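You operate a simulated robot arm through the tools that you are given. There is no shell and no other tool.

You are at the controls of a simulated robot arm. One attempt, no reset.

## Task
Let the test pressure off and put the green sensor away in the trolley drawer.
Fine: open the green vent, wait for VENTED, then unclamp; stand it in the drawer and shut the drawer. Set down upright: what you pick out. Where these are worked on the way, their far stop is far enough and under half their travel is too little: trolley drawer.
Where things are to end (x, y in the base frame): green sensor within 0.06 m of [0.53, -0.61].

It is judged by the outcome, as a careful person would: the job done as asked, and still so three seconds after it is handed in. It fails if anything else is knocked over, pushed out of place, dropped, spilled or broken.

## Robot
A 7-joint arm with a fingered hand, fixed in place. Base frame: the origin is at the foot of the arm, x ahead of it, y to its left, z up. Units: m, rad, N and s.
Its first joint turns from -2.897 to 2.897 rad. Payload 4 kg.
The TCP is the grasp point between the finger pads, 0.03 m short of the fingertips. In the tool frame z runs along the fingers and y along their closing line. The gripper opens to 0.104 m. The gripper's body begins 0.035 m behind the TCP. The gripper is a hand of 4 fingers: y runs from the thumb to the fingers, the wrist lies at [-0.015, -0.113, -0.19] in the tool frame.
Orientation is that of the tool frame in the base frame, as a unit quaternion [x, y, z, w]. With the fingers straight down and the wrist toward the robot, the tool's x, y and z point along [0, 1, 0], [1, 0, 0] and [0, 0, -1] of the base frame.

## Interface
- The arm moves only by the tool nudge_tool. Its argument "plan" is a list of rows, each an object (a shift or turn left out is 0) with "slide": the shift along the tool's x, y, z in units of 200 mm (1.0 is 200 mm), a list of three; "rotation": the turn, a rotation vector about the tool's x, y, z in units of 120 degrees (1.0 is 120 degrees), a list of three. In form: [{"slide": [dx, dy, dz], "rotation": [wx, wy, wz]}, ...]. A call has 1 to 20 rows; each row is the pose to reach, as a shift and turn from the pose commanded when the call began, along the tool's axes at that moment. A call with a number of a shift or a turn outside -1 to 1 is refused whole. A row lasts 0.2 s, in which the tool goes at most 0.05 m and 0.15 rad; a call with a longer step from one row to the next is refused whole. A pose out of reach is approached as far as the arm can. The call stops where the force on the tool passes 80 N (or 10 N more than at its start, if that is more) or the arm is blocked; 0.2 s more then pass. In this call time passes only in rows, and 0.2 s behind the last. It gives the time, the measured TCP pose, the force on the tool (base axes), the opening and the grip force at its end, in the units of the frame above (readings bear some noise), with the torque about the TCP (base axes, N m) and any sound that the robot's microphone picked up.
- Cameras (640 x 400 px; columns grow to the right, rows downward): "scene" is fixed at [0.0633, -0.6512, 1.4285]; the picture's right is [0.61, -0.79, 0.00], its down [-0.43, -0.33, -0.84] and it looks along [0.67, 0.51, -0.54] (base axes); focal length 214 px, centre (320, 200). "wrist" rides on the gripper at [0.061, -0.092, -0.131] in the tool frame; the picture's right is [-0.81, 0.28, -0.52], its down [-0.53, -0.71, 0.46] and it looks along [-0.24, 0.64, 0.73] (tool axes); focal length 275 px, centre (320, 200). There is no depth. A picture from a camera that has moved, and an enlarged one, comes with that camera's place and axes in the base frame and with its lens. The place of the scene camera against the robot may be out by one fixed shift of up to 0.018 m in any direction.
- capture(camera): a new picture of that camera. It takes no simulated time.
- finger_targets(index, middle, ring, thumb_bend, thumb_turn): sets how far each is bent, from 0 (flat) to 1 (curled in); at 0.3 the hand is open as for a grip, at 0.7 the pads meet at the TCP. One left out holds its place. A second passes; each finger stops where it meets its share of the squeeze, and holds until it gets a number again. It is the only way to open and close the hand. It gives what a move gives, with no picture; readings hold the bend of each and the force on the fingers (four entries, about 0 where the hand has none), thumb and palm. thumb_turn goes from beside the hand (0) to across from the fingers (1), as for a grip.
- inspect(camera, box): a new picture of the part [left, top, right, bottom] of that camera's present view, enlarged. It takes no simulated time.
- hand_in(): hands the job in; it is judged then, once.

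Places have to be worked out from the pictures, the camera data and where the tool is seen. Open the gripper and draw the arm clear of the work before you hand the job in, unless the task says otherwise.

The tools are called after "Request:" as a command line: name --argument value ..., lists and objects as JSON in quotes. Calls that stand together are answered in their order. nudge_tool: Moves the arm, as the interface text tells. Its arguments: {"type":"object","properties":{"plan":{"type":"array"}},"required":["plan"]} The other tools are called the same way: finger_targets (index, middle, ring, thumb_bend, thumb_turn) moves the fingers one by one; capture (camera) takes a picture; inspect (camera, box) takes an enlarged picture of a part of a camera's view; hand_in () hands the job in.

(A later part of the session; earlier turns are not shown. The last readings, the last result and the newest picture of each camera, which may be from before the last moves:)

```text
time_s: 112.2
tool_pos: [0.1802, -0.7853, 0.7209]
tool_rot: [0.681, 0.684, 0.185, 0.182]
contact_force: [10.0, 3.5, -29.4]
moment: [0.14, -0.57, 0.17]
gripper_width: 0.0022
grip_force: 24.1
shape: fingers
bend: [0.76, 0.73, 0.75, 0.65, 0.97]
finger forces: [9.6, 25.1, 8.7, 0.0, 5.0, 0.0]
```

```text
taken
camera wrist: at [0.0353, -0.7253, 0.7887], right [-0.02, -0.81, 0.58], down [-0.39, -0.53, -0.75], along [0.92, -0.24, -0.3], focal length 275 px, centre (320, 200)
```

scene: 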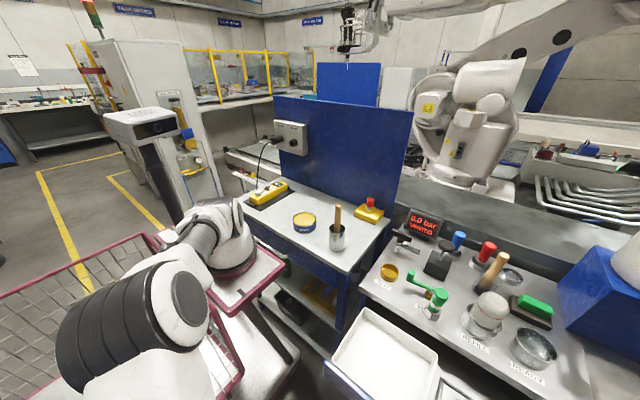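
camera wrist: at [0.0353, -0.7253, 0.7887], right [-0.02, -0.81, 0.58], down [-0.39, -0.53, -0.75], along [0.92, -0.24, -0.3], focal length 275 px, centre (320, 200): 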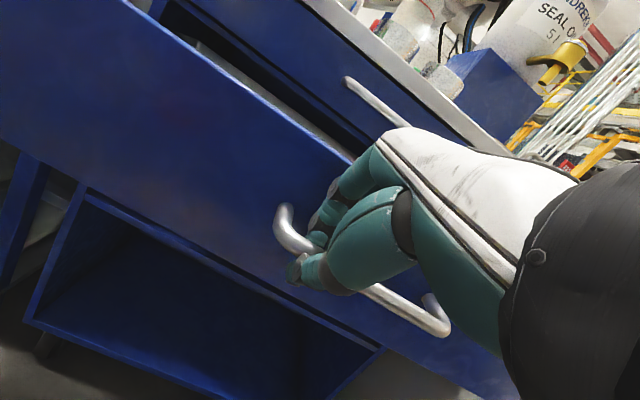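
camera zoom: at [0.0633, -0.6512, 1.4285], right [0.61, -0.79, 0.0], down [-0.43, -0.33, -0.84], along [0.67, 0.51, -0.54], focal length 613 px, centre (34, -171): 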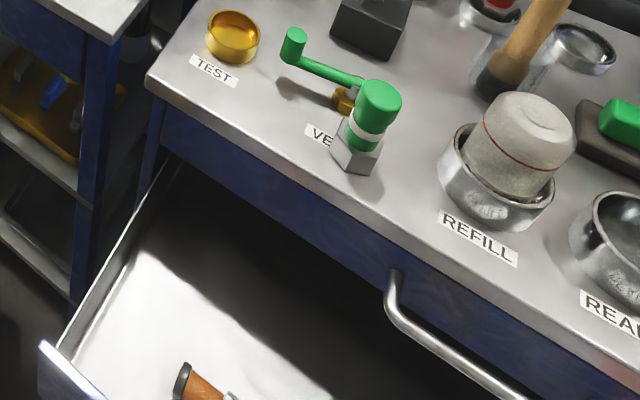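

The pull force rose to 10 N, so the lower drawer is at its far stop (about 0.21 m out). I'll open the fingers just enough to free the bar and withdraw up along the approach line.

Request:
finger_targets --index 0.56 --middle 0.56 --ring 0.56 --thumb_bend 0.3

Request:
nudge_tool --plan '[{"slide": [0, 0, -0.1]}, {"slide": [0, 0, -0.22]}, {"slide": [0, 0, -0.35]}, {"slide": [0, 0.05, -0.5]}]'

Request:
capture --camera "wrist"

Request:
inspect --camera "scene" --box '[320, 260, 520, 400]'

```text
time_s: 113.2
tool_pos: [0.178, -0.7853, 0.722]
tool_rot: [0.683, 0.683, 0.183, 0.184]
contact_force: [0.1, -0.1, 0.2]
moment: [0.01, 0.02, -0.02]
gripper_width: 0.0693
grip_force: 0.1
shape: fingers
bend: [0.56, 0.56, 0.56, 0.3, 0.97]
finger forces: [0.1, 0.0, 0.1, 0.0, 0.0, 0.0]
```

```text
time_s: 114.2
tool_pos: [0.1382, -0.7851, 0.8155]
tool_rot: [0.682, 0.683, 0.185, 0.183]
contact_force: [0.3, -0.4, -0.7]
moment: [-0.01, -0.01, 0.02]
gripper_width: 0.0694
grip_force: 0.0
shape: fingers
bend: [0.56, 0.56, 0.56, 0.3, 0.97]
finger forces: [0.1, 0.1, 0.0, 0.0, 0.0, 0.0]
```

```text
taken
camera wrist: at [-0.0063, -0.7247, 0.8828], right [-0.02, -0.81, 0.58], down [-0.39, -0.53, -0.75], along [0.92, -0.24, -0.3], focal length 275 px, centre (320, 200)
```

wrist: 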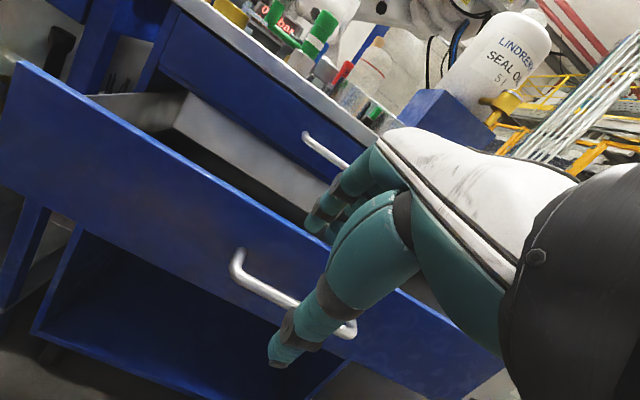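

```text
2.86 times, centred on (420, 330) of scene
camera zoom: at [0.0633, -0.6512, 1.4285], right [0.61, -0.79, 0.0], down [-0.43, -0.33, -0.84], along [0.67, 0.51, -0.54], focal length 613 px, centre (34, -171)
```

zoom: 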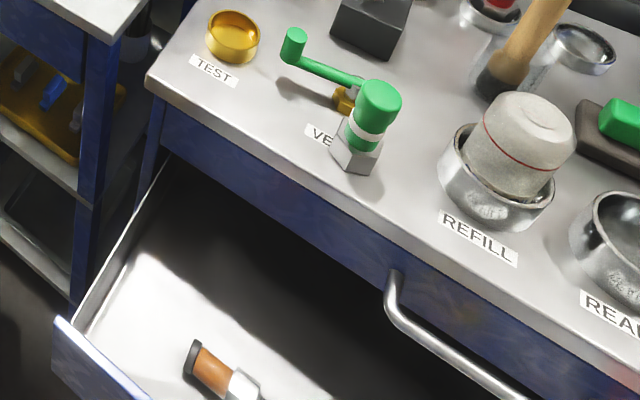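

The lower drawer stays open. I'll rise and level the hand to look down into it and plan the placement.

Request:
nudge_tool --plan '[{"slide": [0, 0.09, -0.15]}, {"slide": [0, 0.18, -0.3], "rotation": [0.05, 0, 0]}, {"slide": [0.05, 0.27, -0.45], "rotation": [0.1, 0, 0]}, {"slide": [0.1, 0.36, -0.6], "rotation": [0.15, 0, 0]}, {"slide": [0.15, 0.45, -0.75], "rotation": [0.2, 0, 0]}, {"slide": [0.2, 0.54, -0.86], "rotation": [0.2517, 0, 0]}]'

Request:
capture --camera "wrist"

Request:
inspect --camera "wrist" --box '[40, 60, 340, 300]'

Request:
inspect --camera "scene" --box '[300, 260, 520, 400]'

```text
time_s: 115.6
tool_pos: [0.1446, -0.7463, 1.0184]
tool_rot: [0.707, 0.708, 0.0, -0.002]
contact_force: [0.7, -0.7, -0.2]
moment: [-0.01, -0.02, 0.0]
gripper_width: 0.0695
grip_force: 0.1
shape: fingers
bend: [0.56, 0.56, 0.56, 0.3, 0.97]
finger forces: [0.0, 0.0, 0.1, 0.0, 0.0, 0.0]
```

```text
taken
camera wrist: at [0.0535, -0.6853, 1.1494], right [0.28, -0.81, 0.51], down [-0.71, -0.53, -0.45], along [0.64, -0.24, -0.73], focal length 275 px, centre (320, 200)
```

wrist: 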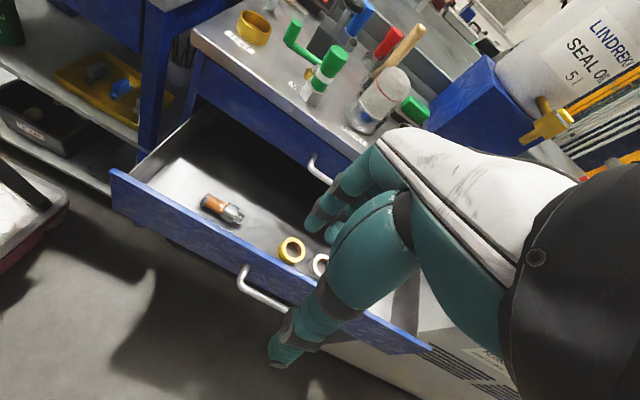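

```text
1.67 times, centred on (190, 180) of wrist
camera zoom: at [0.0535, -0.6853, 1.1494], right [0.28, -0.81, 0.51], down [-0.71, -0.53, -0.45], along [0.64, -0.24, -0.73], focal length 459 px, centre (537, 233)
```

zoom: 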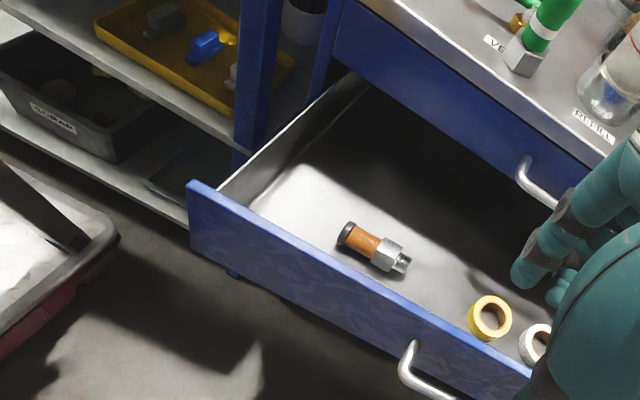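

```text
2.86 times, centred on (410, 330) of scene
camera zoom: at [0.0633, -0.6512, 1.4285], right [0.61, -0.79, 0.0], down [-0.43, -0.33, -0.84], along [0.67, 0.51, -0.54], focal length 613 px, centre (63, -171)
```

zoom: 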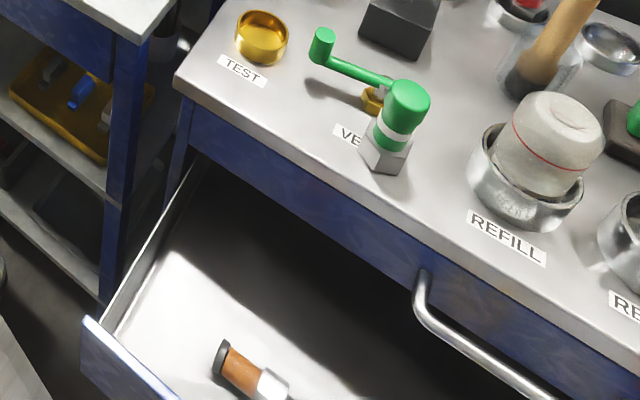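

The open lower drawer holds an orange sensor lying at about (0.317, -0.635…-0.711) and two tape rolls; its left part is free. With the drawer 0.198 m out, I'll set the green sensor at about (0.34, -0.583), clear of the orange one. Now back up and over to the parked sensor.

Request:
nudge_tool --plan '[{"slide": [0.03, 0.19, -0.2]}, {"slide": [0.065, 0.39, -0.35]}, {"slide": [0.1, 0.58, -0.5]}, {"slide": [0.13, 0.777, -0.52]}]'

Request:
finger_targets --index 0.46 --middle 0.46 --ring 0.46 --thumb_bend 0.46

Request:
nudge_tool --plan '[{"slide": [0.03, 0.21, 0]}, {"slide": [0.065, 0.43, 0]}, {"slide": [0.1, 0.64, 0]}, {"slide": [0.13, 0.85, 0]}]'

Request:
capture --camera "wrist"

Request:
inspect --camera "wrist" --box '[170, 230, 350, 390]'

```text
refused: row 1 steps farther than a row can; nothing moved
```

```text
time_s: 116.6
tool_pos: [0.1458, -0.7464, 1.0182]
tool_rot: [0.706, 0.708, -0.001, 0.0]
contact_force: [0.6, -0.2, 0.2]
moment: [0.0, 0.0, -0.03]
gripper_width: 0.0626
grip_force: 0.0
shape: fingers
bend: [0.46, 0.46, 0.46, 0.46, 0.97]
finger forces: [0.1, 0.0, 0.1, 0.0, 0.0, 0.0]
```

```text
time_s: 117.6
tool_pos: [0.3116, -0.7195, 1.0147]
tool_rot: [0.707, 0.707, -0.001, -0.001]
contact_force: [0.3, 0.4, -0.3]
moment: [-0.04, -0.02, -0.01]
gripper_width: 0.0626
grip_force: 0.0
shape: fingers
bend: [0.46, 0.46, 0.46, 0.46, 0.97]
finger forces: [0.0, 0.0, 0.1, 0.0, 0.1, 0.1]
```

```text
taken
camera wrist: at [0.2197, -0.6592, 1.1461], right [0.28, -0.81, 0.52], down [-0.71, -0.53, -0.45], along [0.64, -0.24, -0.73], focal length 275 px, centre (320, 200)
```

wrist: 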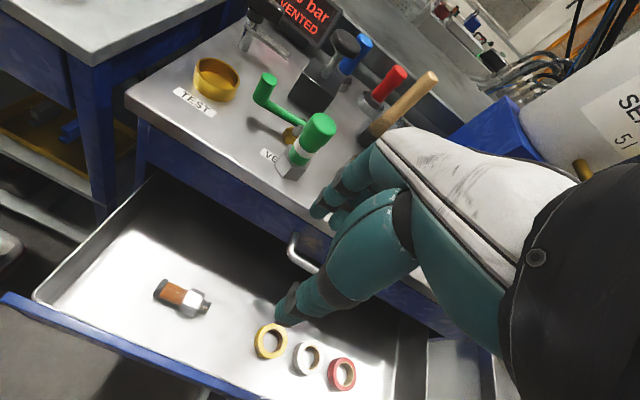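

```text
2.50 times, centred on (260, 310) of wrist
camera zoom: at [0.2197, -0.6592, 1.1461], right [0.28, -0.81, 0.52], down [-0.71, -0.53, -0.45], along [0.64, -0.24, -0.73], focal length 688 px, centre (470, -75)
```

zoom: 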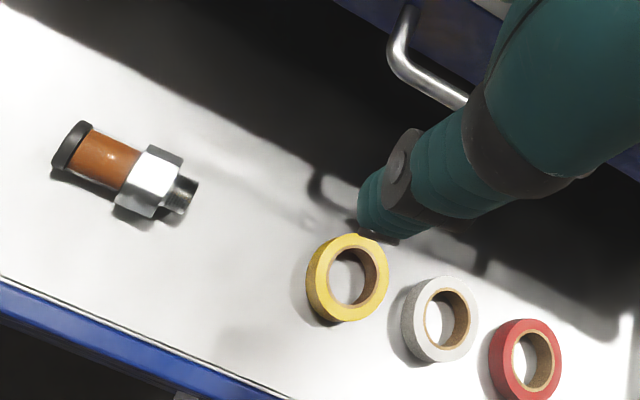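

The first move was refused (step too long), so I'm at lower height than planned but clear of everything. I'll rise while moving over the parked sensor, in legal steps.

Request:
nudge_tool --plan '[{"slide": [0, 0.1, -0.2]}, {"slide": [0.03, 0.25, -0.38]}, {"slide": [0.06, 0.42, -0.525]}, {"slide": [0.09, 0.61, -0.525]}, {"slide": [0.1275, 0.795, -0.525]}]'

Request:
capture --camera "wrist"

Request:
inspect --camera "wrist" --box '[180, 240, 300, 350]'

```text
time_s: 118.8
tool_pos: [0.473, -0.6967, 1.1223]
tool_rot: [0.707, 0.708, 0.0, 0.0]
contact_force: [-0.1, 0.6, 0.0]
moment: [0.02, -0.04, 0.01]
gripper_width: 0.0625
grip_force: 0.0
shape: fingers
bend: [0.46, 0.46, 0.46, 0.46, 0.97]
finger forces: [0.0, 0.0, 0.0, 0.0, 0.1, 0.0]
```

```text
taken
camera wrist: at [0.3812, -0.6355, 1.253], right [0.28, -0.81, 0.52], down [-0.71, -0.53, -0.45], along [0.64, -0.24, -0.73], focal length 275 px, centre (320, 200)
```

wrist: 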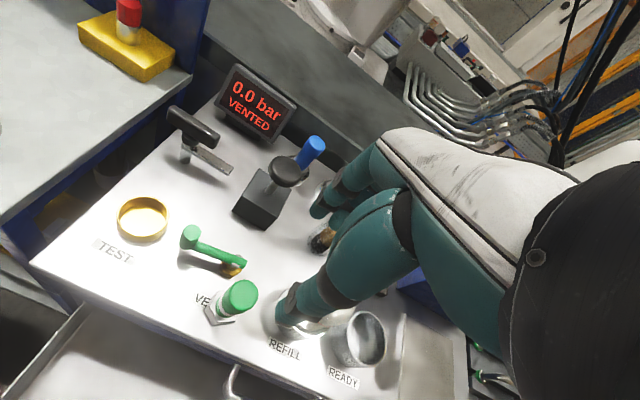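

```text
3.64 times, centred on (240, 295) of wrist
camera zoom: at [0.3812, -0.6355, 1.253], right [0.28, -0.81, 0.52], down [-0.71, -0.53, -0.45], along [0.64, -0.24, -0.73], focal length 1001 px, centre (611, -146)
```

zoom: 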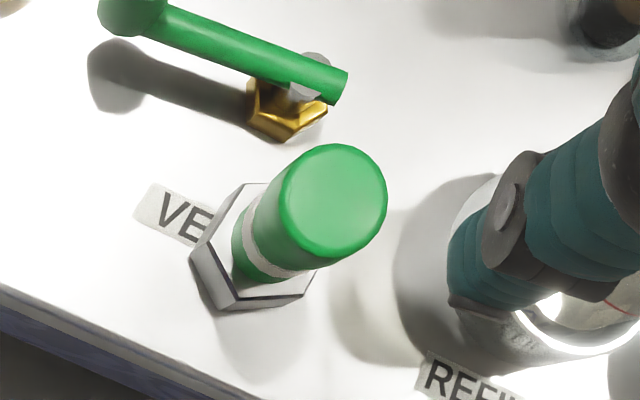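

The parked sensor re-measures at (0.469, -0.691), matching the pose where I left it. I'll trim by 2–3 mm and descend around it.

Request:
nudge_tool --plan '[{"slide": [0.014, -0.01, 0.15]}, {"slide": [0.014, -0.01, 0.35]}, {"slide": [0.014, -0.01, 0.52]}]'

Request:
inspect --camera "wrist" --box '[200, 190, 360, 330]'

```text
time_s: 119.6
tool_pos: [0.4726, -0.6905, 1.0196]
tool_rot: [0.707, 0.707, -0.001, -0.001]
contact_force: [0.0, 0.3, 0.5]
moment: [0.02, -0.01, -0.03]
gripper_width: 0.0625
grip_force: 0.1
shape: fingers
bend: [0.46, 0.46, 0.46, 0.46, 0.97]
finger forces: [0.0, 0.1, 0.0, 0.0, 0.1, 0.1]
```

```text
2.86 times, centred on (280, 260) of wrist
camera zoom: at [0.3807, -0.6295, 1.1509], right [0.28, -0.81, 0.52], down [-0.71, -0.53, -0.45], along [0.64, -0.24, -0.73], focal length 786 px, centre (434, 29)
```

zoom: 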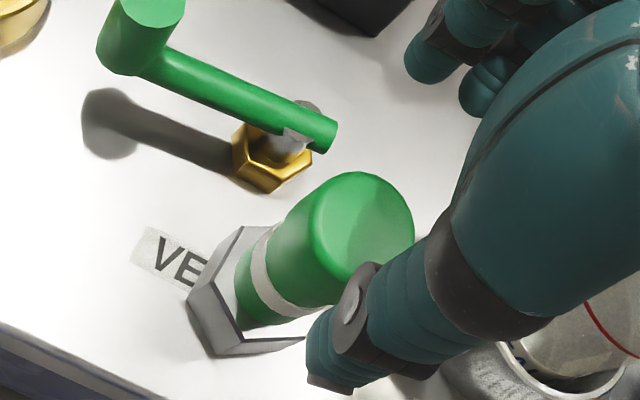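

Close enough; I'll trim a couple of millimetres and go down to the grip height.

Request:
nudge_tool --plan '[{"slide": [-0.012, -0.008, 0.1]}, {"slide": [-0.012, -0.008, 0.2]}, {"slide": [-0.012, -0.008, 0.3]}]'

Request:
inspect --camera "wrist" --box '[200, 190, 360, 330]'

```text
time_s: 120.4
tool_pos: [0.4702, -0.6931, 0.9588]
tool_rot: [0.706, 0.708, 0.0, 0.0]
contact_force: [-0.6, 0.6, -0.9]
moment: [-0.04, 0.06, 0.02]
gripper_width: 0.0626
grip_force: 0.1
shape: fingers
bend: [0.46, 0.46, 0.46, 0.46, 0.97]
finger forces: [0.0, 0.0, 0.1, 0.0, 0.0, 0.0]
```

```text
2.86 times, centred on (280, 260) of wrist
camera zoom: at [0.3794, -0.6323, 1.0898], right [0.28, -0.81, 0.52], down [-0.71, -0.54, -0.45], along [0.64, -0.24, -0.73], focal length 786 px, centre (434, 29)
```

zoom: 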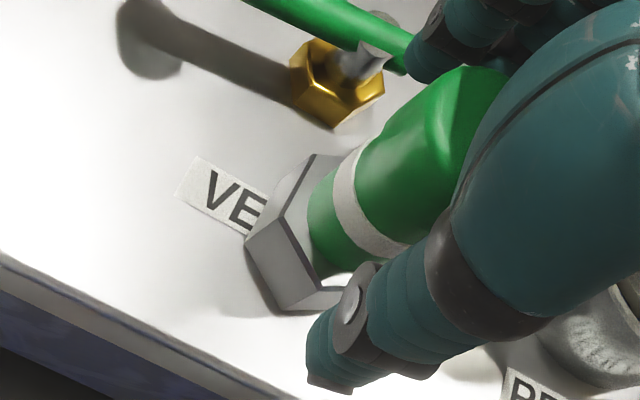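

This matches the earlier grip geometry. I'll close in two steps as before.

Request:
finger_targets --index 0.57 --middle 0.57 --ring 0.5 --thumb_bend 0.59

Request:
finger_targets --index 0.72 --middle 0.72 --ring 0.6 --thumb_bend 0.72

Request:
inspect --camera "wrist" --box '[200, 190, 360, 330]'

```text
time_s: 121.4
tool_pos: [0.4696, -0.693, 0.9589]
tool_rot: [0.706, 0.708, -0.001, -0.001]
contact_force: [-0.3, 0.4, 0.0]
moment: [-0.01, 0.03, 0.01]
gripper_width: 0.0333
grip_force: 0.1
shape: fingers
bend: [0.56, 0.56, 0.5, 0.59, 0.97]
finger forces: [0.0, 0.0, 0.0, 0.0, 0.0, 0.0]
```

```text
time_s: 122.4
tool_pos: [0.4708, -0.6928, 0.9575]
tool_rot: [0.706, 0.709, -0.001, -0.001]
contact_force: [-0.4, 0.8, 0.4]
moment: [-0.01, -0.02, -0.03]
gripper_width: 0.0206
grip_force: 11.9
shape: fingers
bend: [0.61, 0.67, 0.6, 0.64, 0.96]
finger forces: [8.2, 3.8, 0.0, 0.0, 11.2, 0.1]
```

```text
2.86 times, centred on (280, 260) of wrist
camera zoom: at [0.3792, -0.6324, 1.0898], right [0.28, -0.81, 0.52], down [-0.71, -0.53, -0.45], along [0.64, -0.24, -0.73], focal length 786 px, centre (434, 29)
```

zoom: 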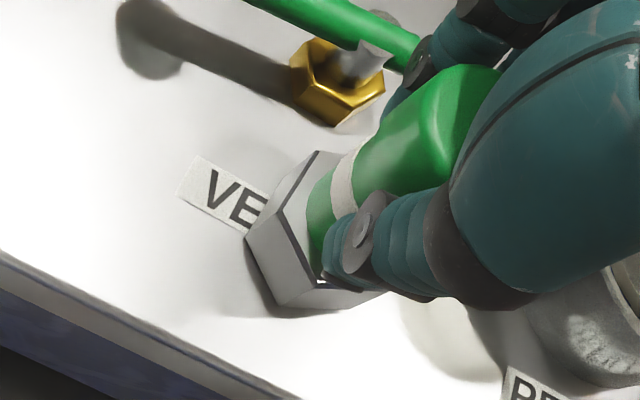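

Same secure grip as before. I'll lift straight up 11 cm.

Request:
nudge_tool --plan '[{"slide": [0, 0, -0.1]}, {"slide": [0, 0, -0.25]}, {"slide": [0, 0, -0.4]}, {"slide": [0, 0, -0.55]}]'

Request:
nudge_tool --plan '[{"slide": [0.13, -0.16, 0]}, {"slide": [0.27, -0.33, 0]}, {"slide": [0.41, -0.5, 0]}, {"slide": [0.54, -0.665, 0]}]'

Request:
capture --camera "wrist"

Request:
inspect --camera "wrist" --box '[80, 200, 340, 400]'

Request:
capture --camera "scene"

```text
time_s: 123.4
tool_pos: [0.4715, -0.6917, 1.0659]
tool_rot: [0.706, 0.708, 0.0, -0.001]
contact_force: [0.3, -0.3, -1.6]
moment: [0.01, -0.02, 0.0]
gripper_width: 0.0201
grip_force: 11.5
shape: fingers
bend: [0.61, 0.67, 0.6, 0.64, 0.96]
finger forces: [8.3, 4.0, 0.0, 0.1, 11.2, 0.1]
```

```text
time_s: 124.4
tool_pos: [0.3393, -0.5839, 1.0687]
tool_rot: [0.706, 0.708, 0.0, -0.001]
contact_force: [0.1, 1.1, -1.4]
moment: [-0.01, 0.02, -0.01]
gripper_width: 0.0203
grip_force: 11.6
shape: fingers
bend: [0.61, 0.67, 0.6, 0.64, 0.96]
finger forces: [8.0, 4.1, 0.0, 0.0, 11.1, 0.1]
```

```text
taken
camera wrist: at [0.2482, -0.523, 1.2004], right [0.28, -0.81, 0.52], down [-0.71, -0.53, -0.45], along [0.64, -0.24, -0.73], focal length 275 px, centre (320, 200)
```

wrist: 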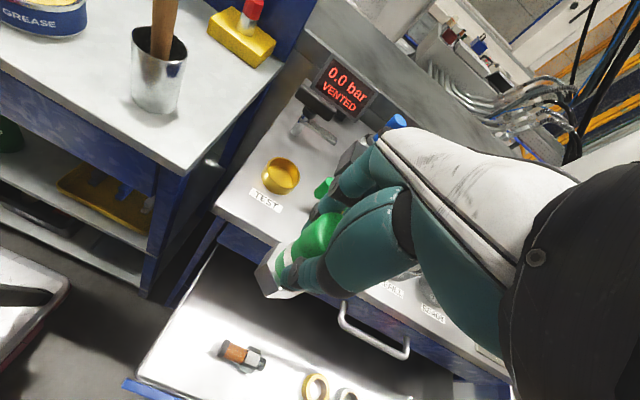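

```text
2.00 times, centred on (210, 300) of wrist
camera zoom: at [0.2482, -0.523, 1.2004], right [0.28, -0.81, 0.52], down [-0.71, -0.53, -0.45], along [0.64, -0.24, -0.73], focal length 551 px, centre (540, 0)
```

zoom: 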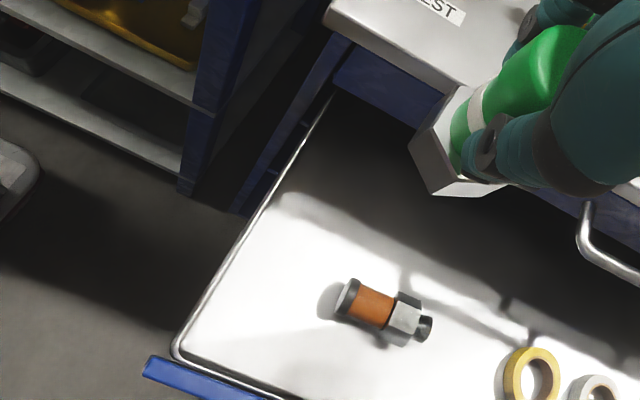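

```text
taken
```

scene: 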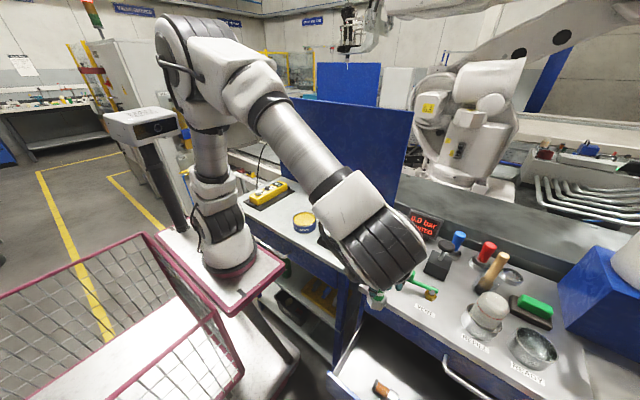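

The spot below (0.339, -0.586) lies between the drawer's left wall and the orange sensor with about 2–3 cm clearance each side. I'll lower straight down to z ≈ 0.90 first.

Request:
nudge_tool --plan '[{"slide": [0, 0, 0.2]}, {"slide": [0, 0, 0.4]}, {"slide": [0, 0, 0.6]}, {"slide": [0, 0, 0.8]}]'

Request:
capture --camera "wrist"

Request:
inspect --camera "scene" --box '[300, 260, 480, 400]'

```text
time_s: 125.4
tool_pos: [0.3389, -0.5826, 0.9021]
tool_rot: [0.706, 0.709, -0.001, -0.001]
contact_force: [-0.2, 0.8, -1.6]
moment: [-0.02, 0.03, 0.01]
gripper_width: 0.0202
grip_force: 11.7
shape: fingers
bend: [0.61, 0.67, 0.6, 0.64, 0.96]
finger forces: [8.0, 4.1, 0.0, 0.1, 10.9, 0.0]
```

```text
taken
camera wrist: at [0.2458, -0.5224, 1.0338], right [0.28, -0.81, 0.52], down [-0.71, -0.54, -0.45], along [0.64, -0.24, -0.73], focal length 275 px, centre (320, 200)
```

wrist: 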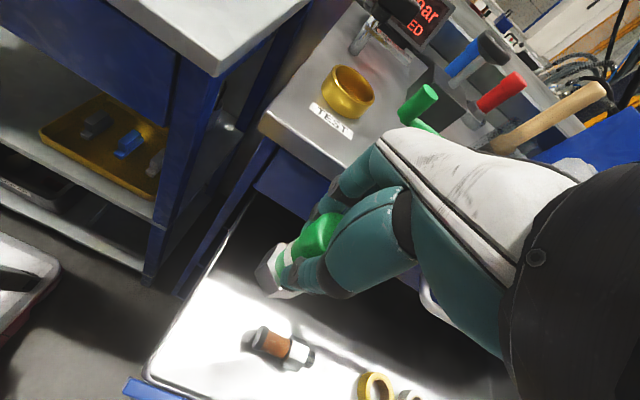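

```text
2.86 times, centred on (390, 330) of scene
camera zoom: at [0.0633, -0.6512, 1.4285], right [0.61, -0.79, 0.0], down [-0.43, -0.33, -0.84], along [0.67, 0.51, -0.54], focal length 613 px, centre (120, -171)
```

zoom: 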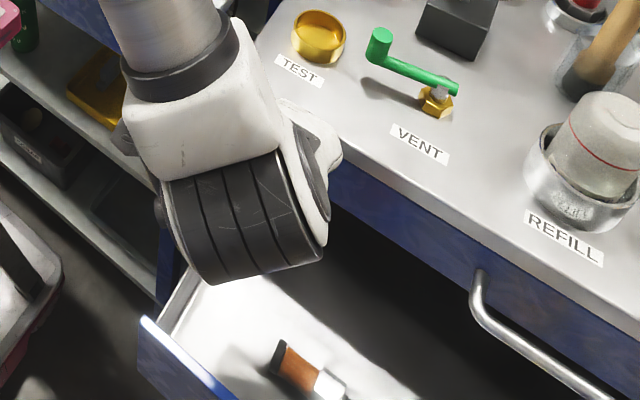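

Clear so far. I'll continue to z ≈ 0.80 in small rows.

Request:
nudge_tool --plan '[{"slide": [0, 0, 0.13]}, {"slide": [0, 0, 0.26]}, {"slide": [0, 0, 0.39]}, {"slide": [0, 0, 0.5]}]'

Request:
capture --camera "wrist"

Request:
inspect --camera "wrist" --box '[180, 180, 400, 360]'

```text
time_s: 126.4
tool_pos: [0.3356, -0.584, 0.8049]
tool_rot: [0.706, 0.709, 0.0, 0.0]
contact_force: [-0.5, -0.2, -1.8]
moment: [0.0, -0.01, 0.01]
gripper_width: 0.0201
grip_force: 11.4
shape: fingers
bend: [0.61, 0.67, 0.6, 0.64, 0.96]
finger forces: [7.9, 4.3, 0.0, 0.0, 11.0, 0.0]
```

```text
taken
camera wrist: at [0.2443, -0.5234, 0.9362], right [0.28, -0.81, 0.52], down [-0.71, -0.53, -0.45], along [0.64, -0.24, -0.73], focal length 275 px, centre (320, 200)
```

wrist: 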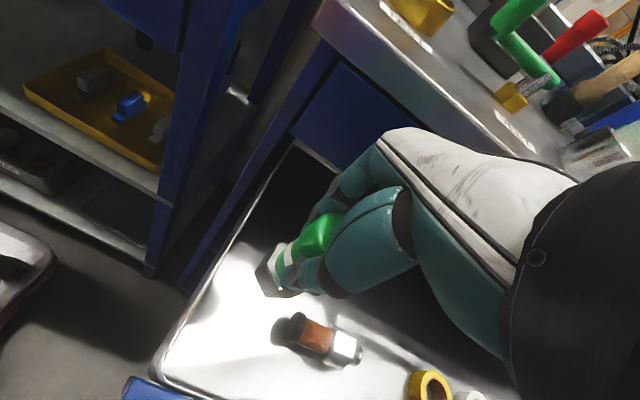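

```text
2.22 times, centred on (290, 270) of wrist
camera zoom: at [0.2443, -0.5234, 0.9362], right [0.28, -0.81, 0.52], down [-0.71, -0.53, -0.45], along [0.64, -0.24, -0.73], focal length 612 px, centre (387, 44)
```

zoom: 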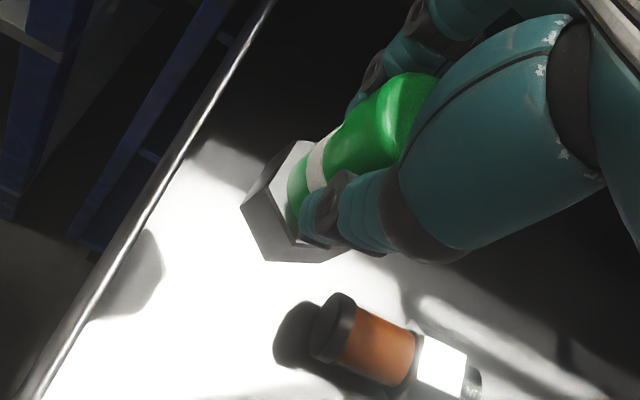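

All clear at z = 0.805 with no contact. I'll lower 4 cm more, then creep to contact.

Request:
nudge_tool --plan '[{"slide": [0, 0, 0.08]}, {"slide": [0, 0, 0.16]}, {"slide": [0, 0, 0.2]}]'

Request:
inspect --camera "wrist" --box '[180, 180, 400, 360]'

```text
time_s: 127.2
tool_pos: [0.3359, -0.5852, 0.7659]
tool_rot: [0.706, 0.708, -0.002, -0.002]
contact_force: [-0.4, 0.3, -1.7]
moment: [-0.01, 0.02, 0.01]
gripper_width: 0.0201
grip_force: 11.8
shape: fingers
bend: [0.61, 0.67, 0.6, 0.64, 0.96]
finger forces: [7.9, 4.3, 0.1, 0.1, 11.1, 0.0]
```

```text
2.22 times, centred on (290, 270) of wrist
camera zoom: at [0.2451, -0.5238, 0.8973], right [0.28, -0.81, 0.52], down [-0.71, -0.53, -0.45], along [0.64, -0.24, -0.73], focal length 612 px, centre (387, 44)
```

zoom: 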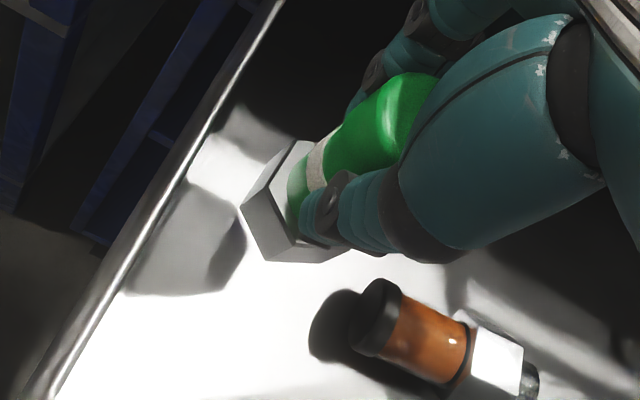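

Still free at z = 0.766 and well clear of the orange sensor. I'll creep down in 4–5 mm rows to find the floor.

Request:
nudge_tool --plan '[{"slide": [0, 0, 0.02]}, {"slide": [0, 0, 0.04]}]'

Request:
nudge_tool --plan '[{"slide": [0, 0, 0.015]}, {"slide": [0, 0, 0.03]}]'

```text
time_s: 127.8
tool_pos: [0.3364, -0.5861, 0.7581]
tool_rot: [0.706, 0.708, 0.0, -0.001]
contact_force: [0.6, 0.0, -0.9]
moment: [-0.02, -0.03, 0.01]
gripper_width: 0.0201
grip_force: 11.2
shape: fingers
bend: [0.61, 0.67, 0.6, 0.64, 0.96]
finger forces: [7.9, 4.2, 0.1, 0.0, 11.0, 0.0]
```

```text
time_s: 128.4
tool_pos: [0.3366, -0.5856, 0.7524]
tool_rot: [0.705, 0.709, -0.001, 0.0]
contact_force: [-1.1, 0.0, -0.3]
moment: [-0.02, 0.0, -0.01]
gripper_width: 0.02
grip_force: 10.9
shape: fingers
bend: [0.61, 0.67, 0.6, 0.64, 0.96]
finger forces: [7.9, 4.2, 0.0, 0.0, 11.0, 0.0]
```

Not touching yet (force ≈ -0.3 to -1.5 N, just the sensor's weight). I'll creep on.

Request:
nudge_tool --plan '[{"slide": [0, 0, 0.01]}, {"slide": [0, 0, 0.02]}]'

Request:
inspect --camera "wrist" --box '[180, 180, 400, 360]'

```text
time_s: 129.0
tool_pos: [0.3365, -0.5855, 0.7492]
tool_rot: [0.706, 0.708, -0.001, -0.001]
contact_force: [0.5, 0.7, -0.2]
moment: [-0.02, 0.0, 0.0]
gripper_width: 0.0202
grip_force: 11.6
shape: fingers
bend: [0.61, 0.67, 0.6, 0.64, 0.96]
finger forces: [8.0, 4.2, 0.1, 0.0, 11.0, 0.1]
```

```text
2.22 times, centred on (290, 270) of wrist
camera zoom: at [0.2444, -0.5243, 0.8797], right [0.28, -0.81, 0.52], down [-0.71, -0.53, -0.45], along [0.64, -0.24, -0.73], focal length 612 px, centre (387, 44)
```

zoom: 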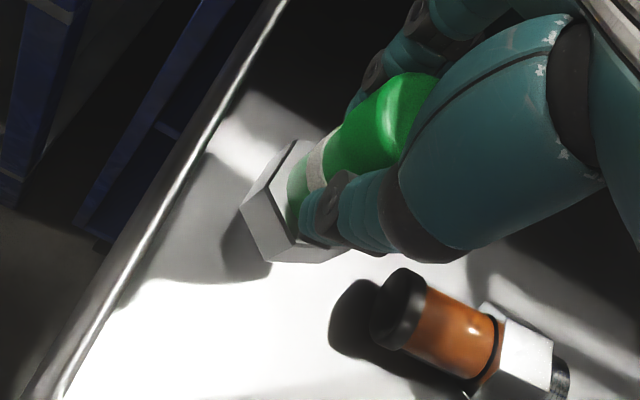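

Very near the floor. A few more millimetres.

Request:
nudge_tool --plan '[{"slide": [0, 0, 0.01]}, {"slide": [0, 0, 0.02]}]'

Request:
nudge_tool --plan '[{"slide": [0, 0, 0.008]}, {"slide": [0, 0, 0.015]}]'

```text
time_s: 129.6
tool_pos: [0.336, -0.5845, 0.7445]
tool_rot: [0.706, 0.708, -0.001, -0.001]
contact_force: [-0.5, 0.5, -1.5]
moment: [0.0, 0.01, 0.02]
gripper_width: 0.0205
grip_force: 11.6
shape: fingers
bend: [0.61, 0.67, 0.6, 0.64, 0.96]
finger forces: [7.9, 4.1, 0.0, 0.1, 11.0, 0.0]
```

```text
time_s: 130.2
tool_pos: [0.335, -0.5848, 0.7426]
tool_rot: [0.706, 0.709, -0.001, -0.001]
contact_force: [-0.4, 0.3, -0.2]
moment: [0.03, -0.04, 0.04]
gripper_width: 0.0202
grip_force: 11.7
shape: fingers
bend: [0.61, 0.67, 0.6, 0.64, 0.96]
finger forces: [7.9, 4.3, 0.0, 0.0, 11.0, 0.0]
```

No contact yet at z = 0.743. Continuing down slowly.

Request:
nudge_tool --plan '[{"slide": [0, 0, 0.01]}, {"slide": [0, 0, 0.02]}, {"slide": [0, 0, 0.03]}]'

Request:
inspect --camera "wrist" --box '[200, 210, 320, 310]'

```text
time_s: 131.0
tool_pos: [0.3371, -0.5851, 0.7368]
tool_rot: [0.706, 0.708, -0.001, -0.001]
contact_force: [0.4, -0.5, -1.4]
moment: [0.01, 0.03, -0.01]
gripper_width: 0.02
grip_force: 11.4
shape: fingers
bend: [0.61, 0.67, 0.6, 0.64, 0.96]
finger forces: [7.9, 4.3, 0.0, 0.0, 11.0, 0.0]
```

```text
4.00 times, centred on (260, 260) of wrist
camera zoom: at [0.245, -0.5246, 0.8681], right [0.28, -0.81, 0.52], down [-0.71, -0.53, -0.45], along [0.64, -0.24, -0.73], focal length 1101 px, centre (560, -40)
```

zoom: 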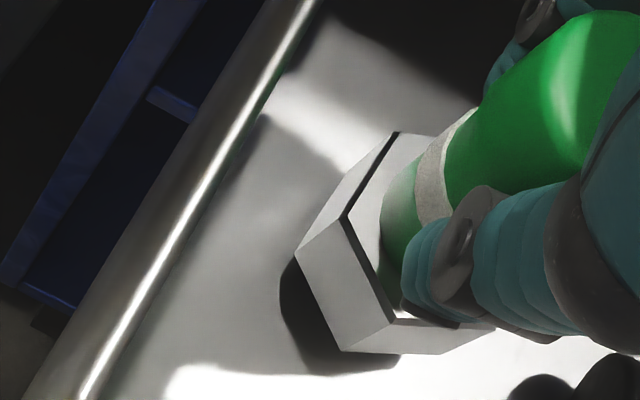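

A shadow gap is still visible under the hex. I'll keep creeping.

Request:
nudge_tool --plan '[{"slide": [0, 0, 0.01]}, {"slide": [0, 0, 0.02]}]'

Request:
nudge_tool --plan '[{"slide": [0, 0, 0.01]}, {"slide": [0, 0, 0.02]}]'

Request:
inspect --camera "wrist" --box '[200, 210, 320, 310]'

```text
time_s: 131.6
tool_pos: [0.3361, -0.5845, 0.732]
tool_rot: [0.706, 0.708, -0.001, -0.001]
contact_force: [0.2, 0.8, -0.4]
moment: [0.03, 0.0, -0.03]
gripper_width: 0.0202
grip_force: 11.2
shape: fingers
bend: [0.61, 0.67, 0.6, 0.64, 0.96]
finger forces: [8.0, 4.3, 0.0, 0.0, 11.0, 0.0]
```

```text
time_s: 132.2
tool_pos: [0.3356, -0.5845, 0.7284]
tool_rot: [0.707, 0.708, -0.002, -0.001]
contact_force: [0.2, 0.2, 12.9]
moment: [0.05, 0.04, -0.04]
gripper_width: 0.0199
grip_force: 13.8
shape: fingers
bend: [0.71, 0.71, 0.6, 0.64, 0.96]
finger forces: [9.0, 5.5, 0.0, 0.1, 12.3, 0.1]
```

```text
4.00 times, centred on (260, 260) of wrist
camera zoom: at [0.2445, -0.5239, 0.8598], right [0.28, -0.81, 0.52], down [-0.71, -0.54, -0.45], along [0.64, -0.24, -0.73], focal length 1101 px, centre (560, -40)
```

zoom: 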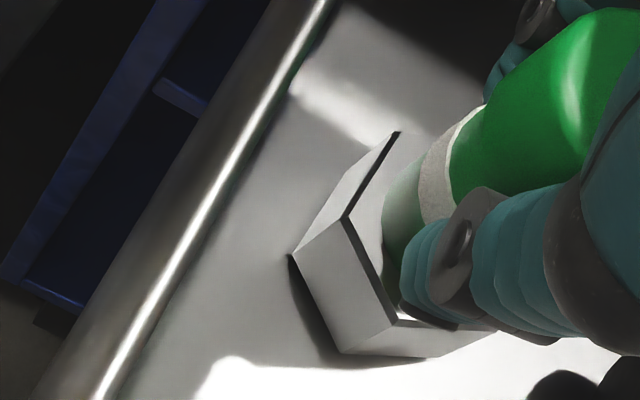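

Contact: the vertical force jumped to +13 N at z = 0.728, so the drawer floor is at about 0.645 and the cap top will sit near 0.74, below the frame above it. I'll release gently.

Request:
finger_targets --index 0.55 --middle 0.55 --ring 0.52 --thumb_bend 0.55

Request:
inspect --camera "wrist" --box '[180, 180, 400, 360]'

```text
time_s: 133.2
tool_pos: [0.3355, -0.5847, 0.7273]
tool_rot: [0.707, 0.707, -0.001, -0.001]
contact_force: [-1.5, 0.1, -0.1]
moment: [-0.04, -0.01, 0.01]
gripper_width: 0.0386
grip_force: 0.0
shape: fingers
bend: [0.55, 0.55, 0.52, 0.55, 0.97]
finger forces: [0.0, 0.1, 0.0, 0.0, 0.0, 0.0]
```

```text
2.22 times, centred on (290, 270) of wrist
camera zoom: at [0.2444, -0.5237, 0.8592], right [0.28, -0.81, 0.52], down [-0.71, -0.53, -0.45], along [0.64, -0.24, -0.73], focal length 612 px, centre (387, 44)
```

zoom: 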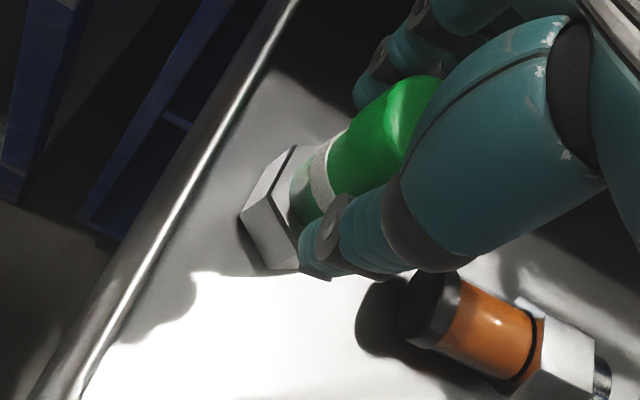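

Released with no contact forces and the sensor still upright. I'll open a bit wider and rise straight up.

Request:
finger_targets --index 0.46 --middle 0.46 --ring 0.46 --thumb_bend 0.47

Request:
inspect --camera "wrist" --box '[180, 180, 400, 360]'

```text
time_s: 134.2
tool_pos: [0.3362, -0.585, 0.7271]
tool_rot: [0.706, 0.708, -0.001, 0.0]
contact_force: [-0.5, -0.5, -0.2]
moment: [0.0, 0.02, 0.02]
gripper_width: 0.0609
grip_force: 0.0
shape: fingers
bend: [0.46, 0.46, 0.46, 0.47, 0.97]
finger forces: [0.1, 0.0, 0.0, 0.1, 0.1, 0.0]
```

```text
2.22 times, centred on (290, 270) of wrist
camera zoom: at [0.2444, -0.5237, 0.8592], right [0.28, -0.81, 0.52], down [-0.71, -0.53, -0.45], along [0.64, -0.24, -0.73], focal length 612 px, centre (387, 44)
```

zoom: 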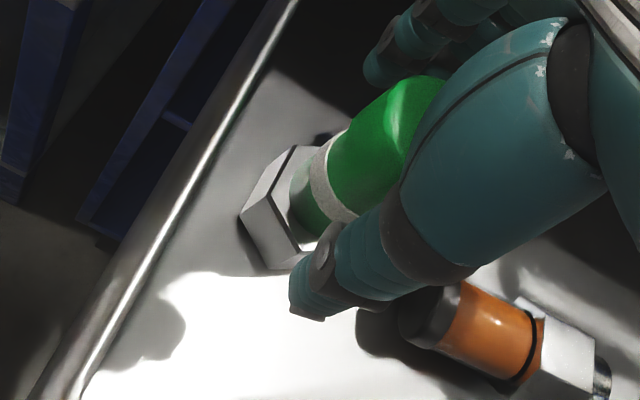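

The green sensor stands free and the thumb is clear of the orange one. Rising straight up.

Request:
nudge_tool --plan '[{"slide": [0, 0, -0.1]}, {"slide": [0, 0, -0.25]}, {"slide": [0, 0, -0.45]}, {"slide": [0, 0, -0.65]}, {"slide": [0, 0, -0.85]}, {"slide": [0, 0, -1.0]}]'

Request:
nudge_tool --plan '[{"slide": [0, -0.05, -0.2]}, {"slide": [0, -0.15, -0.4]}, {"slide": [0, -0.3, -0.55]}, {"slide": [0, -0.5, -0.6]}]'

Request:
capture --camera "wrist"

Request:
capture --camera "scene"

```text
time_s: 135.6
tool_pos: [0.3381, -0.5868, 0.9255]
tool_rot: [0.706, 0.708, 0.0, -0.002]
contact_force: [-0.5, -0.6, -0.5]
moment: [0.03, -0.01, 0.01]
gripper_width: 0.0609
grip_force: 0.1
shape: fingers
bend: [0.46, 0.46, 0.46, 0.47, 0.97]
finger forces: [0.1, 0.0, 0.1, 0.0, 0.0, 0.0]
```

```text
time_s: 136.6
tool_pos: [0.2375, -0.5832, 1.0466]
tool_rot: [0.706, 0.708, 0.0, -0.001]
contact_force: [0.2, 0.2, -0.7]
moment: [-0.02, -0.01, 0.0]
gripper_width: 0.0608
grip_force: 0.2
shape: fingers
bend: [0.46, 0.46, 0.46, 0.47, 0.97]
finger forces: [0.0, 0.1, 0.0, 0.0, 0.0, 0.0]
```

```text
taken
camera wrist: at [0.1447, -0.5232, 1.1776], right [0.28, -0.81, 0.52], down [-0.71, -0.54, -0.45], along [0.64, -0.24, -0.73], focal length 275 px, centre (320, 200)
```

wrist: 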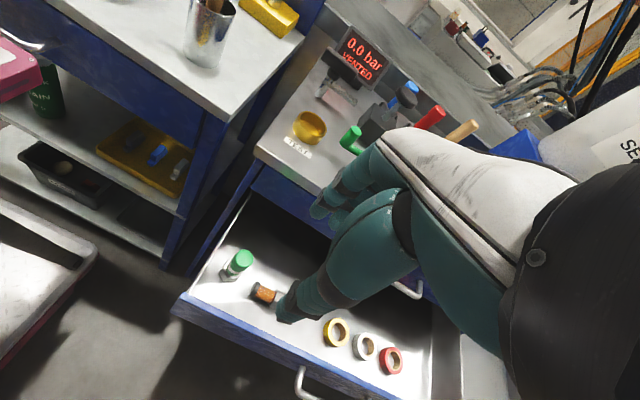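

```text
taken
```

scene: 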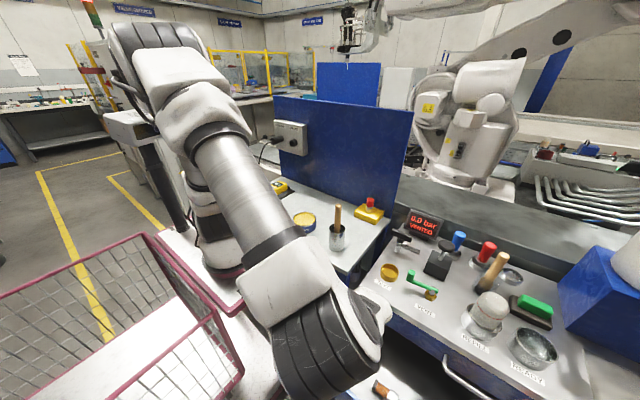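

The green sensor stands in the lower drawer. I'll zoom to verify it's upright and measure where it is.

Request:
inspect --camera "wrist" --box '[170, 220, 330, 340]'

Request:
inspect --camera "wrist" --box '[170, 170, 450, 400]'

```text
3.33 times, centred on (250, 280) of wrist
camera zoom: at [0.1447, -0.5232, 1.1776], right [0.28, -0.81, 0.52], down [-0.71, -0.54, -0.45], along [0.64, -0.24, -0.73], focal length 918 px, centre (553, -67)
```

zoom: 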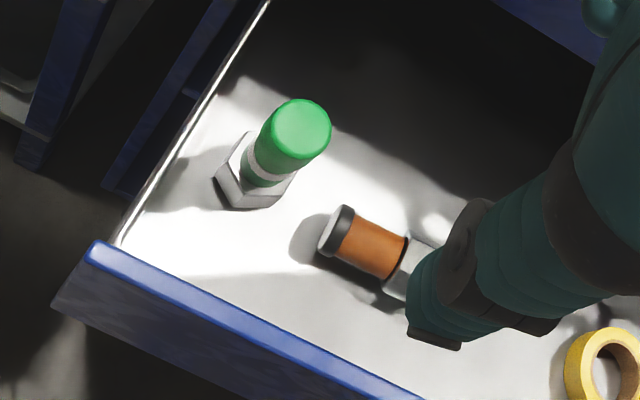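

```text
1.74 times, centred on (310, 285) of wrist
camera zoom: at [0.1447, -0.5232, 1.1776], right [0.28, -0.81, 0.52], down [-0.71, -0.54, -0.45], along [0.64, -0.24, -0.73], focal length 479 px, centre (337, 52)
```

zoom: 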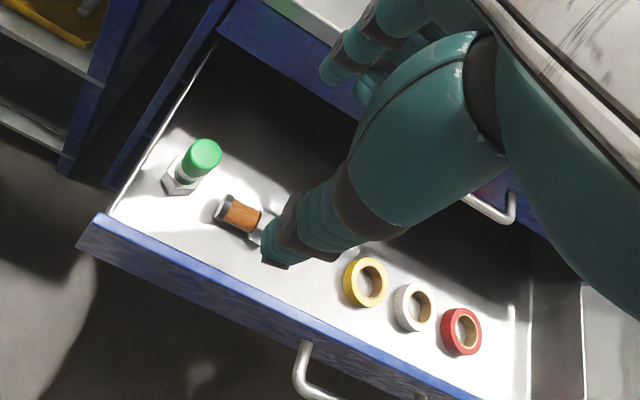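

The green sensor is upright at about (0.332, -0.583) with the drawer front at x = 0.238, i.e. it'll end at about (0.53, -0.583) once shut. I'll make a fist, pitch 60° and come down in front of the drawer face to push it shut slowly.

Request:
finger_targets --index 0.75 --middle 0.75 --ring 0.75 --thumb_bend 0.7

Request:
nudge_tool --plan '[{"slide": [-0.03, -0.06, 0.03], "rotation": [-0.0625, 0, 0]}, {"slide": [-0.07, -0.12, 0.08], "rotation": [-0.125, 0, 0]}, {"slide": [-0.11, -0.18, 0.14], "rotation": [-0.1875, 0, 0]}, {"slide": [-0.15, -0.24, 0.2], "rotation": [-0.25, 0, 0]}, {"slide": [-0.18, -0.3, 0.27], "rotation": [-0.3125, 0, 0]}, {"slide": [-0.22, -0.35, 0.34], "rotation": [-0.375, 0, 0]}, {"slide": [-0.25, -0.39, 0.41], "rotation": [-0.4375, 0, 0]}, {"slide": [-0.285, -0.4125, 0.483], "rotation": [-0.5, 0, 0]}]'

Request:
capture --camera "wrist"

Request:
inspect --camera "scene" --box '[300, 260, 480, 400]'

```text
time_s: 137.6
tool_pos: [0.2359, -0.5836, 1.0465]
tool_rot: [0.706, 0.708, -0.001, 0.0]
contact_force: [-0.7, 0.1, -0.5]
moment: [-0.03, 0.03, 0.01]
gripper_width: 0.0001
grip_force: 0.0
shape: fingers
bend: [0.74, 0.75, 0.75, 0.68, 0.97]
finger forces: [0.1, 0.1, 0.0, 0.0, 0.0, 0.0]
```

```text
time_s: 139.4
tool_pos: [0.1537, -0.6426, 0.9513]
tool_rot: [0.611, 0.613, 0.354, 0.353]
contact_force: [-0.3, -0.7, 0.0]
moment: [-0.03, 0.02, 0.02]
gripper_width: 0.0
grip_force: 0.1
shape: fingers
bend: [0.74, 0.75, 0.75, 0.68, 0.97]
finger forces: [0.0, 0.1, 0.1, 0.1, 0.0, 0.0]
```

```text
taken
camera wrist: at [-0.0035, -0.5825, 0.9366], right [-0.31, -0.81, 0.5], down [0.04, -0.53, -0.85], along [0.95, -0.24, 0.2], focal length 275 px, centre (320, 200)
```

wrist: 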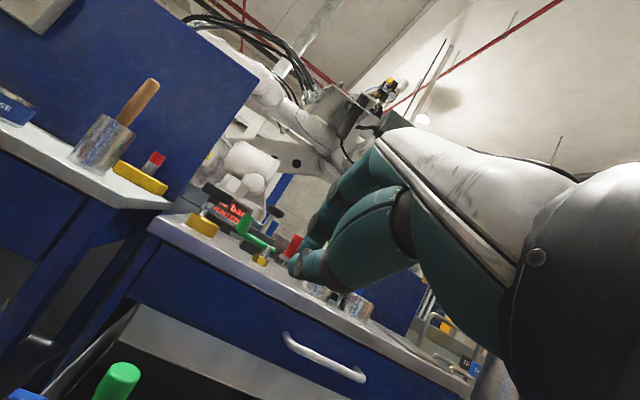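

```text
2.86 times, centred on (390, 330) of scene
camera zoom: at [0.0633, -0.6512, 1.4285], right [0.61, -0.79, 0.0], down [-0.43, -0.33, -0.84], along [0.67, 0.51, -0.54], focal length 613 px, centre (120, -171)
```

zoom: 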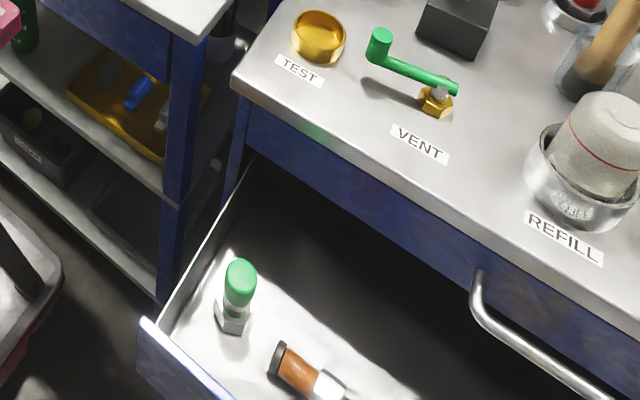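

Both sensors sit as expected. I'll lower to z ≈ 0.80 and check from the front that the cap clears the upper drawer's underside.

Request:
nudge_tool --plan '[{"slide": [0, -0.1625, 0.094]}, {"slide": [0, -0.325, 0.1875]}, {"slide": [0, -0.4875, 0.281]}, {"slide": [0, -0.65, 0.375]}]'

Request:
capture --camera "wrist"

Request:
inspect --camera "wrist" --box '[60, 160, 300, 340]'

```text
time_s: 140.4
tool_pos: [0.1528, -0.643, 0.8021]
tool_rot: [0.613, 0.613, 0.353, 0.353]
contact_force: [1.2, 0.1, 0.8]
moment: [0.0, 0.0, 0.02]
gripper_width: 0.0
grip_force: 0.1
shape: fingers
bend: [0.74, 0.75, 0.75, 0.68, 0.97]
finger forces: [0.0, 0.2, 0.0, 0.1, 0.1, 0.0]
```

```text
taken
camera wrist: at [-0.0061, -0.5817, 0.789], right [-0.31, -0.81, 0.5], down [0.04, -0.53, -0.85], along [0.95, -0.24, 0.19], focal length 275 px, centre (320, 200)
```

wrist: 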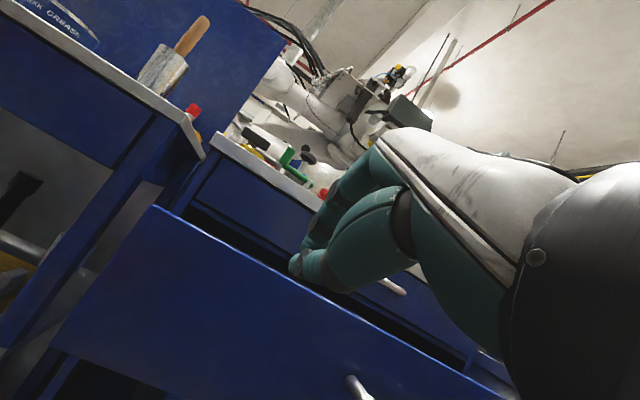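

```text
2.22 times, centred on (180, 250) of wrist
camera zoom: at [-0.0061, -0.5817, 0.789], right [-0.31, -0.81, 0.5], down [0.04, -0.53, -0.85], along [0.95, -0.24, 0.19], focal length 612 px, centre (631, 89)
```

zoom: 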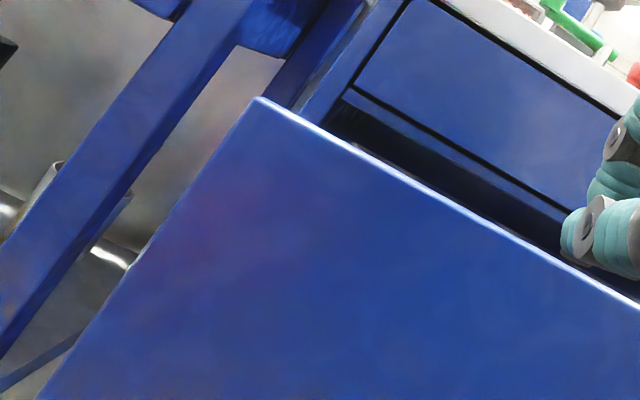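

The green cap isn't visible above the drawer front (so its top is below ≈0.75), while the frame above is at ≈0.767 — it clears. I'll lower the fist to mid-height of the drawer face.

Request:
nudge_tool --plan '[{"slide": [0, -0.133, 0.077]}, {"slide": [0, -0.266, 0.154]}, {"slide": [0, -0.4, 0.23]}]'

Request:
inspect --camera "scene" --box '[300, 260, 480, 400]'

```text
time_s: 141.2
tool_pos: [0.1535, -0.6407, 0.7091]
tool_rot: [0.612, 0.613, 0.354, 0.353]
contact_force: [0.2, 0.0, 0.0]
moment: [-0.02, -0.02, 0.0]
gripper_width: 0.0
grip_force: 0.2
shape: fingers
bend: [0.74, 0.75, 0.75, 0.68, 0.97]
finger forces: [0.1, 0.0, 0.0, 0.0, 0.0, 0.0]
```

```text
2.86 times, centred on (390, 330) of scene
camera zoom: at [0.0633, -0.6512, 1.4285], right [0.61, -0.79, 0.0], down [-0.43, -0.33, -0.84], along [0.67, 0.51, -0.54], focal length 613 px, centre (120, -171)
```

zoom: 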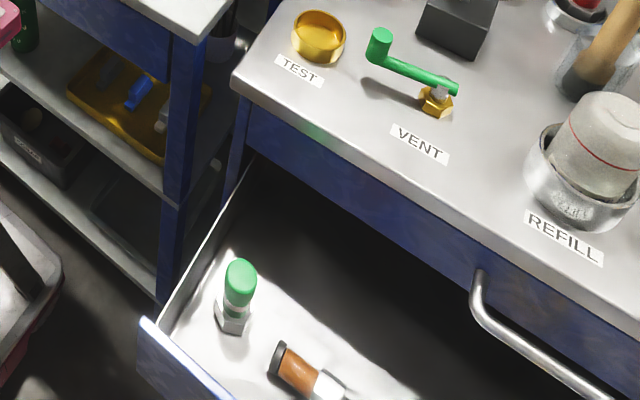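

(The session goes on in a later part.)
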